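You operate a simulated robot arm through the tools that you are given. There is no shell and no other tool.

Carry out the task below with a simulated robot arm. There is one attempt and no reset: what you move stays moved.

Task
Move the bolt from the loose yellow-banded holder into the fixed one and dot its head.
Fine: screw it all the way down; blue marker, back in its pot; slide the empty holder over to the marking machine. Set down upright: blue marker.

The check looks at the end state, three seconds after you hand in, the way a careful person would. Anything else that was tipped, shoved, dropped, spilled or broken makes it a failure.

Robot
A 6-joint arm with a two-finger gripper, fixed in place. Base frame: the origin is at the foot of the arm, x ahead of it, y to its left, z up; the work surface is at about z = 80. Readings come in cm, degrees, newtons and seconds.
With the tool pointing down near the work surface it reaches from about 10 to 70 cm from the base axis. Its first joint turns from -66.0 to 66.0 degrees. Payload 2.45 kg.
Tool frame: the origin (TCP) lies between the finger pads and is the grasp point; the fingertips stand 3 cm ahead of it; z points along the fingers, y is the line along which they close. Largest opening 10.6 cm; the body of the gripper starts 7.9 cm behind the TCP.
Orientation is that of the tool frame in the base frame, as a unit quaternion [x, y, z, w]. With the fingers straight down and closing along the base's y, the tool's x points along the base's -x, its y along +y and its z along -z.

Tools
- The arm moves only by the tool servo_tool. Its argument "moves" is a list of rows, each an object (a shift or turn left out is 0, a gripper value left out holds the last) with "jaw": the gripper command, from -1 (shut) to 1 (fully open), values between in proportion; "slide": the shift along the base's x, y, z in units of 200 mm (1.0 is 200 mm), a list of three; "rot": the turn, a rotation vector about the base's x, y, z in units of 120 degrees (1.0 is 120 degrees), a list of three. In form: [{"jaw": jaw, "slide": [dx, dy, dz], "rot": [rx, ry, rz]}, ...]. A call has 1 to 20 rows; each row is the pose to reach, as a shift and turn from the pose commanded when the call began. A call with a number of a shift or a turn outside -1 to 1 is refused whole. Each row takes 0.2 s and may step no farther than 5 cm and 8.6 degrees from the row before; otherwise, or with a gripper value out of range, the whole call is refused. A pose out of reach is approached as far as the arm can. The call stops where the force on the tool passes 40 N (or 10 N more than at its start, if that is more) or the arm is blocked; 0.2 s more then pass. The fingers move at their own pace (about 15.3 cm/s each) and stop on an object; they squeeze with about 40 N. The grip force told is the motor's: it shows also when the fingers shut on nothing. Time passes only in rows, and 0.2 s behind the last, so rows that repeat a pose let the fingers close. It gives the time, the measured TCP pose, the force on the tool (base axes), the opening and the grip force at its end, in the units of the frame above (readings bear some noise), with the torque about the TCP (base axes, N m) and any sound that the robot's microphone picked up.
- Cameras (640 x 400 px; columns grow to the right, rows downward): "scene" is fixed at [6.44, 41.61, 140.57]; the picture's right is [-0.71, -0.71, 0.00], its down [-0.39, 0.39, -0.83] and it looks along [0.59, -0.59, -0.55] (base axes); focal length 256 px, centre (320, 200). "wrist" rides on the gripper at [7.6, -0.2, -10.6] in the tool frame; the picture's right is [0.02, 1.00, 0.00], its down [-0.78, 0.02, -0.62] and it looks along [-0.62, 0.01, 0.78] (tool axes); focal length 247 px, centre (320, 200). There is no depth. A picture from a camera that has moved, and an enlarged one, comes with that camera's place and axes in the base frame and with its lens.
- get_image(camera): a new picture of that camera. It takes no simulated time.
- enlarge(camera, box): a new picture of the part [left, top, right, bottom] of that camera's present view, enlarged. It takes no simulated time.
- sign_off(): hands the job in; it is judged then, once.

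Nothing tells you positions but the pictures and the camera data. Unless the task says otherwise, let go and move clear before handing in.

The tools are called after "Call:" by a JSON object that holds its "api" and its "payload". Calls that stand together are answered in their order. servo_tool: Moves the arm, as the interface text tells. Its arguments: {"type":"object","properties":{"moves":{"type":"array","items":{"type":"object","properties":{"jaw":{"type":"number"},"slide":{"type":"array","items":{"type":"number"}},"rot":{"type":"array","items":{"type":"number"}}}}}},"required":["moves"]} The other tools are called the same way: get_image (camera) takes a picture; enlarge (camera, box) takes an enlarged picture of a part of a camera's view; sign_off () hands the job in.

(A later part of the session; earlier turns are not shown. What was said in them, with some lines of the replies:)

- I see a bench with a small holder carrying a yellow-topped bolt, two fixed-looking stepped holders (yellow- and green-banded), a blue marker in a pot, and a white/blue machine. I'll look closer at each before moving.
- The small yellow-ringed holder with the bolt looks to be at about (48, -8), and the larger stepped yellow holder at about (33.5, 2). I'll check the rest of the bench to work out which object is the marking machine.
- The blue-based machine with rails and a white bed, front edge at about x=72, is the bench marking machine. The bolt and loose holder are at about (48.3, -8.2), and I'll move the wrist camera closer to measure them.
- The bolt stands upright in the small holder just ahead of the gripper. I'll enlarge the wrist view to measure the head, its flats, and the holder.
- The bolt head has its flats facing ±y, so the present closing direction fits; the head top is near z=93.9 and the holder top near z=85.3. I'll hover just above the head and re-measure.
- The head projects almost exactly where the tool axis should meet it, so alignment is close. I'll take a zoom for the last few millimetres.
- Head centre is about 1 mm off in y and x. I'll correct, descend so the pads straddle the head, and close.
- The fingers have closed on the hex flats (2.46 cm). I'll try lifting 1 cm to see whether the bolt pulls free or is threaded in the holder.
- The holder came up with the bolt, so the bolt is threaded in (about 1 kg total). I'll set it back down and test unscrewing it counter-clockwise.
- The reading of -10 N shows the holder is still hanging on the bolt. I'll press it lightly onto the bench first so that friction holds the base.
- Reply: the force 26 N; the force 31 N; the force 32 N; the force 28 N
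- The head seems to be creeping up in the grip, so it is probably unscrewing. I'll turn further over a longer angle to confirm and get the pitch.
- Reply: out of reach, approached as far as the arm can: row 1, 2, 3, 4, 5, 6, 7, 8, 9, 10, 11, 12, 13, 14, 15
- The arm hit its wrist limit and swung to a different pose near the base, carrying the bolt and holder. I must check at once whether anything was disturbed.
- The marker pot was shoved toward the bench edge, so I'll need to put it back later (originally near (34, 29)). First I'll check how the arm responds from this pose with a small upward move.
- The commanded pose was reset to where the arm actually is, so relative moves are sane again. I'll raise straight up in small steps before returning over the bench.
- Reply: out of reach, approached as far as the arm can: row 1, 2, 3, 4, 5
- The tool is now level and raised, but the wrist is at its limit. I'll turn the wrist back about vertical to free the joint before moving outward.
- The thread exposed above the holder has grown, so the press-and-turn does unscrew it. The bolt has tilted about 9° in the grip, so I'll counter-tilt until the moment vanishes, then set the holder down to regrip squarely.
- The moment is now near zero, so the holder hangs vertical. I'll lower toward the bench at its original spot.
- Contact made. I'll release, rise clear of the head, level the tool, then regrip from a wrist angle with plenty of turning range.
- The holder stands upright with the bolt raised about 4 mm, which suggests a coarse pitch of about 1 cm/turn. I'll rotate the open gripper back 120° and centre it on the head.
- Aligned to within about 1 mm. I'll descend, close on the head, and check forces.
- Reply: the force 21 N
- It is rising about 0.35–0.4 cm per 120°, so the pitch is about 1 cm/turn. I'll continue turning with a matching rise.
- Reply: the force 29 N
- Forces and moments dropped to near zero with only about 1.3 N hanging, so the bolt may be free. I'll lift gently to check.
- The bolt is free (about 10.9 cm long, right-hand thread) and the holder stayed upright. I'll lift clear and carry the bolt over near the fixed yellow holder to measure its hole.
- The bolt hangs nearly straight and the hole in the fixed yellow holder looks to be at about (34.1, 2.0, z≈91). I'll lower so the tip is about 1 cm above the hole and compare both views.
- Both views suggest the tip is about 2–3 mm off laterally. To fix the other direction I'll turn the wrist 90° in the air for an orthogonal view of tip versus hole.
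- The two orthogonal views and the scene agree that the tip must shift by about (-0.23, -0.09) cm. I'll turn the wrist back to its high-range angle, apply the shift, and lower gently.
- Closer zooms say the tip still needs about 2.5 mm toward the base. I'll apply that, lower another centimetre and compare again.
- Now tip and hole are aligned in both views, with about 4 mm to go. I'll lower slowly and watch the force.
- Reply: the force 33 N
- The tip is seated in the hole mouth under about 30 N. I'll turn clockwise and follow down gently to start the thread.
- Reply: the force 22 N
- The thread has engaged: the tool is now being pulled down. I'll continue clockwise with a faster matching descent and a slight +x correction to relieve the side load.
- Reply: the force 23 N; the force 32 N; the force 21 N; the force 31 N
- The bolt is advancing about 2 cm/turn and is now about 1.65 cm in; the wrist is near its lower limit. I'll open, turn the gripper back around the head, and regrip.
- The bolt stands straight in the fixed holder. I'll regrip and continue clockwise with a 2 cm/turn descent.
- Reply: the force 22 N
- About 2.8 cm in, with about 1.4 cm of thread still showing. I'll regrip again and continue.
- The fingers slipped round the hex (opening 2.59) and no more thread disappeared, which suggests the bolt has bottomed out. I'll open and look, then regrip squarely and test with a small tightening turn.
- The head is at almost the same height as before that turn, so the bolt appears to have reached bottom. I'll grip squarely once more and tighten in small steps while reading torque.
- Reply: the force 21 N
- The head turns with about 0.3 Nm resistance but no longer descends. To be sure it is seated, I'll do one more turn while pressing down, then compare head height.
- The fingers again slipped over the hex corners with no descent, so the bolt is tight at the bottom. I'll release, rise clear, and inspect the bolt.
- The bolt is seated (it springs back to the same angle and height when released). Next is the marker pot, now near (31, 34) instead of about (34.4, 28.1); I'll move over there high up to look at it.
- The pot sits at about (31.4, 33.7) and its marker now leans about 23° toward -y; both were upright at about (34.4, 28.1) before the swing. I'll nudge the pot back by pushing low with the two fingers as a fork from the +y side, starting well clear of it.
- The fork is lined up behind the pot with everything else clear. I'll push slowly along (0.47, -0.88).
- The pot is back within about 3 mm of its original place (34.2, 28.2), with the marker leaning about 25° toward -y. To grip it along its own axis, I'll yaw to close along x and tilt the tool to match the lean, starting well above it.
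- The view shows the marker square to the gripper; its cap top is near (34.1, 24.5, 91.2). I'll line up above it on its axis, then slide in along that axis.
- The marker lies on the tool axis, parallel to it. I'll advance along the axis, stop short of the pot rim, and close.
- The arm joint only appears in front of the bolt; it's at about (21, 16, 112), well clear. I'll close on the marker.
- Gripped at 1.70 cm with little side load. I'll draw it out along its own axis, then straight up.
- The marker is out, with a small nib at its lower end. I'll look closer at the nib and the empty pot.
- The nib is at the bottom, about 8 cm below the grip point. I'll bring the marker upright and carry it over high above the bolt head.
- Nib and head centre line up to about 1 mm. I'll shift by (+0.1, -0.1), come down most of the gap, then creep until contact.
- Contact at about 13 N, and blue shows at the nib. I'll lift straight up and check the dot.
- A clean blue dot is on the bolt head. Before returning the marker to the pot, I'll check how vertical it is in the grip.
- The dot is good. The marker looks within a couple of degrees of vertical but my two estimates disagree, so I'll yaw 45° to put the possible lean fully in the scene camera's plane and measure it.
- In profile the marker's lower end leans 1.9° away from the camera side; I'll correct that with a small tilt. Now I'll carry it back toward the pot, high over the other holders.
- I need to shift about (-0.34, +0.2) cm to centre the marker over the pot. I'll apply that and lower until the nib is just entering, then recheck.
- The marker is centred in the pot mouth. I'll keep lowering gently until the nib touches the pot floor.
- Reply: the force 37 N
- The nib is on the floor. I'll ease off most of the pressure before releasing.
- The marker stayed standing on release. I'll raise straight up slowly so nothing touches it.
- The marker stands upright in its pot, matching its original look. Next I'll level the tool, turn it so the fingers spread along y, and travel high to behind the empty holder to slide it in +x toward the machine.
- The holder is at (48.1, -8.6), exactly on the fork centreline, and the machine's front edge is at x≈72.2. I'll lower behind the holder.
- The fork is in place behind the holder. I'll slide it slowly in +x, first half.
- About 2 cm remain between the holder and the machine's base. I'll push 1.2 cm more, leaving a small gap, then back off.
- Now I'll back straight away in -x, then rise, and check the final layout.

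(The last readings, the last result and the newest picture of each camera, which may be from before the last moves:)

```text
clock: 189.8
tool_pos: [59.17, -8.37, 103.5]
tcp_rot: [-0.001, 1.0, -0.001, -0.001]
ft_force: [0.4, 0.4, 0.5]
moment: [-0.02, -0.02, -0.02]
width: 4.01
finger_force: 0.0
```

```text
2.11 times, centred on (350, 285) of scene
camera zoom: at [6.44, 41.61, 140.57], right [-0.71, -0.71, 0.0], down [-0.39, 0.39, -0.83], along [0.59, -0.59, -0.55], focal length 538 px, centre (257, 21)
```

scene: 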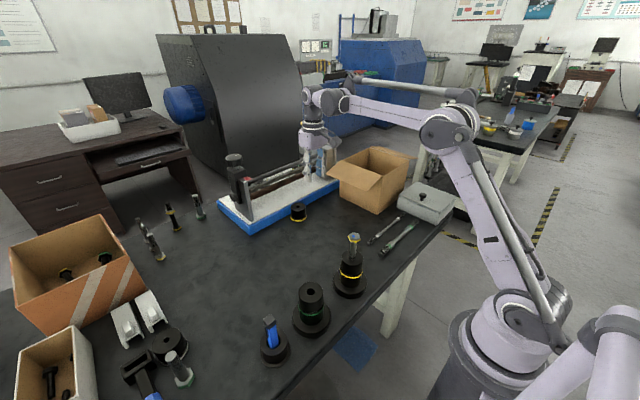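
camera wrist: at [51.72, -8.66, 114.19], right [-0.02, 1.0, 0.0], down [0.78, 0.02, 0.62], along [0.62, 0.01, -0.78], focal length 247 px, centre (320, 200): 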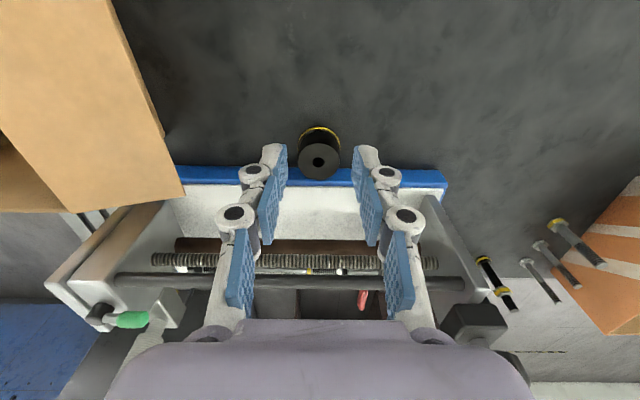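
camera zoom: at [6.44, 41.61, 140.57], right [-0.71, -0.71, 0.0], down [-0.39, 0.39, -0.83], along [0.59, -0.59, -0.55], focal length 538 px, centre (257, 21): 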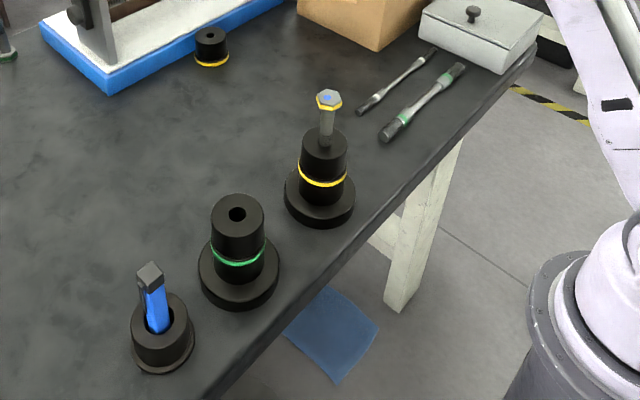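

The holder now stands beside the machine, whose base hasn't moved. I'll compare the rest of the bench with the first pictures to be sure nothing else shifted.

Call:
{"api": "enlarge", "payload": {"camera": "scene", "box": [0, 180, 220, 400]}}

Call:
{"api": "enlarge", "payload": {"camera": "scene", "box": [320, 130, 470, 260]}}

Call:
{"api": "enlarge", "payload": {"camera": "scene", "box": [330, 220, 380, 262]}}

Call:
{"api": "enlarge", "payload": {"camera": "scene", "box": [245, 290, 315, 380]}}

```text
1.82 times, centred on (110, 290) of scene
camera zoom: at [6.44, 41.61, 140.57], right [-0.71, -0.71, 0.0], down [-0.39, 0.39, -0.83], along [0.59, -0.59, -0.55], focal length 465 px, centre (702, 36)
```

zoom: 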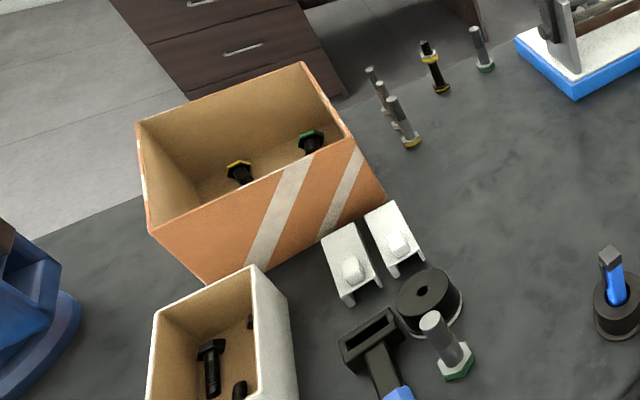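

```text
3.08 times, centred on (395, 195) of scene
camera zoom: at [6.44, 41.61, 140.57], right [-0.71, -0.71, 0.0], down [-0.39, 0.39, -0.83], along [0.59, -0.59, -0.55], focal length 787 px, centre (89, 215)
```

zoom: 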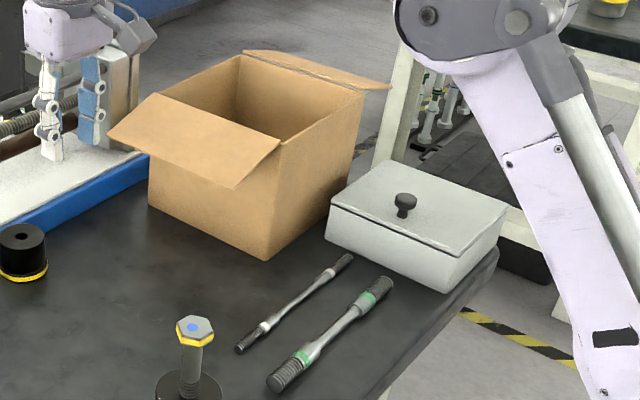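

```text
9.52 times, centred on (355, 241) of scene
camera zoom: at [6.44, 41.61, 140.57], right [-0.71, -0.71, 0.0], down [-0.39, 0.39, -0.83], along [0.59, -0.59, -0.55], focal length 2435 px, centre (-13, -190)
```

zoom: 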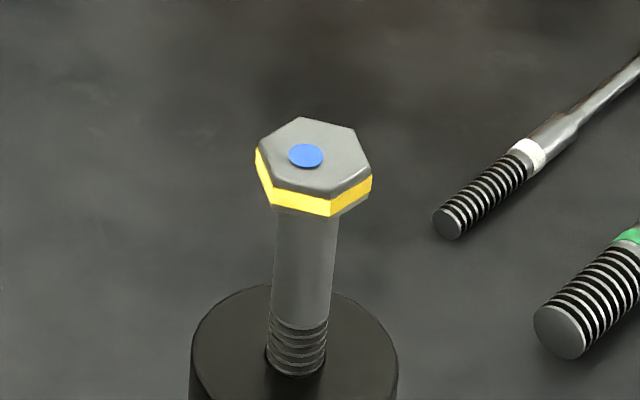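

```text
4.44 times, centred on (280, 335) of scene
camera zoom: at [6.44, 41.61, 140.57], right [-0.71, -0.71, 0.0], down [-0.39, 0.39, -0.83], along [0.59, -0.59, -0.55], focal length 1136 px, centre (498, -400)
```

zoom: 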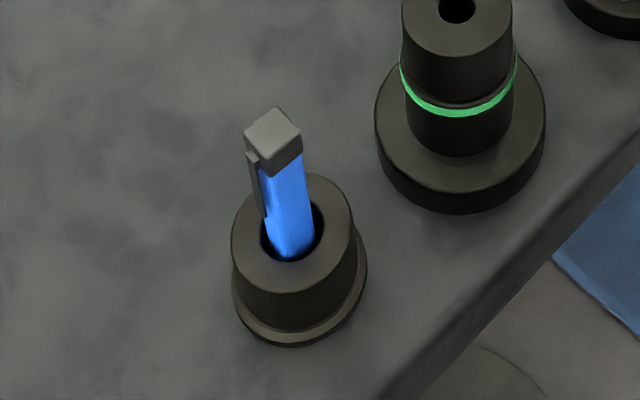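

Everything else matches the initial pictures, the dot and bolt are in place, and the marker is upright. I'll retreat the arm to a clear, high pose.

Call:
{"api": "servo_tool", "payload": {"moves": [{"jaw": 0.0, "slide": [-0.02, 0, 0.2]}, {"slide": [-0.1, 0, 0.4]}, {"slide": [-0.25, 0, 0.6]}, {"slide": [-0.4, 0, 0.75]}, {"slide": [-0.55, 0.02, 0.85]}, {"slide": [-0.7, 0.03, 0.9]}, {"slide": [-0.8, 0.03, 0.9]}, {"slide": [-0.8, 0.03, 0.9]}]}}

Call:
{"api": "get_image", "payload": {"camera": "scene"}}

Call:
{"api": "enlarge", "payload": {"camera": "wrist", "box": [200, 0, 640, 240]}}

```text
clock: 191.6
tool_pos: [43.09, -8.06, 121.7]
tcp_rot: [0.001, 1.0, -0.001, 0.0]
ft_force: [-0.5, 0.2, -0.7]
moment: [-0.01, 0.03, -0.03]
width: 5.3
finger_force: 0.0
```

```text
taken
```

scene: 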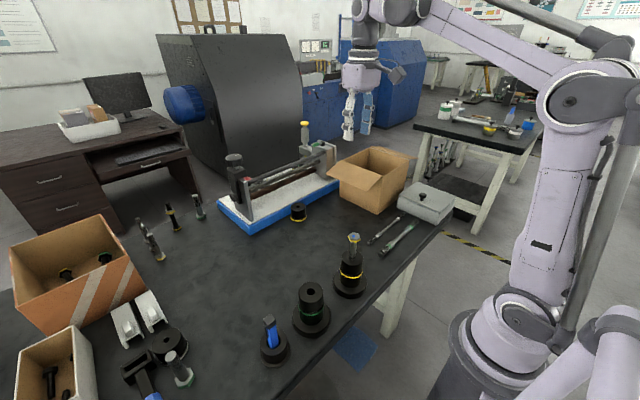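

```text
1.45 times, centred on (420, 120) of wrist
camera zoom: at [35.61, -8.11, 132.27], right [-0.02, 1.0, 0.0], down [0.78, 0.02, 0.62], along [0.62, 0.01, -0.78], focal length 359 px, centre (174, 316)
```

zoom: 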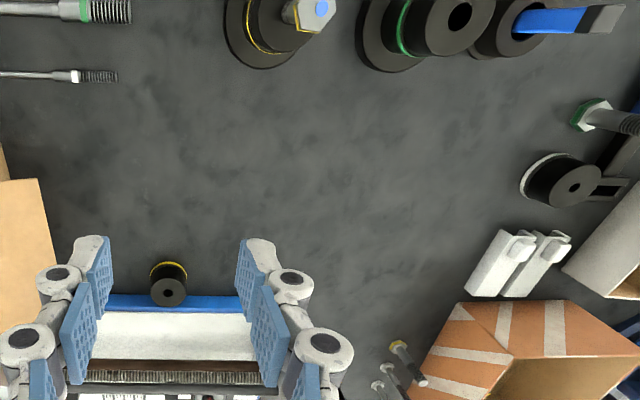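

The bolt is tight in the fixed yellow-banded holder with a blue dot on its head. The blue marker stands upright in its pot, and the empty holder is beside the marking machine, with the arm clear. During unscrewing the arm swung and shoved the pot about 6 cm; I slid it back to within about 4 mm of where it started. I'm handing in.

Call:
{"api": "sign_off", "payload": {}}

```text
The job is handed in.
```

The job is handed in. I had one mishap on the way: the arm bumped the marker pot.

- **Bolt:** it is out of the loose holder and screwed into the fixed yellow-banded one. It stopped going down and sprang back when I tried to turn it further, so I take it as fully down. About 1 cm of thread still shows above the holder.
- **Dot:** there is a clean blue dot near the centre of the bolt head.
- **Marker:** it is back in its pot and standing upright.
- **Empty holder:** I slid it across the bench to the marking machine. It stands upright about half a centimetre from the machine's base.
- **Mishap:** while I was unscrewing the bolt, the wrist reached its turning limit. The arm swung away with the bolt and holder still in the gripper. It shoved the marker pot about 6 cm and left the marker leaning in it. I pushed the pot back to within about 4 mm of where it started and set the marker upright again.

Against the first pictures, I saw nothing else on the bench out of place.
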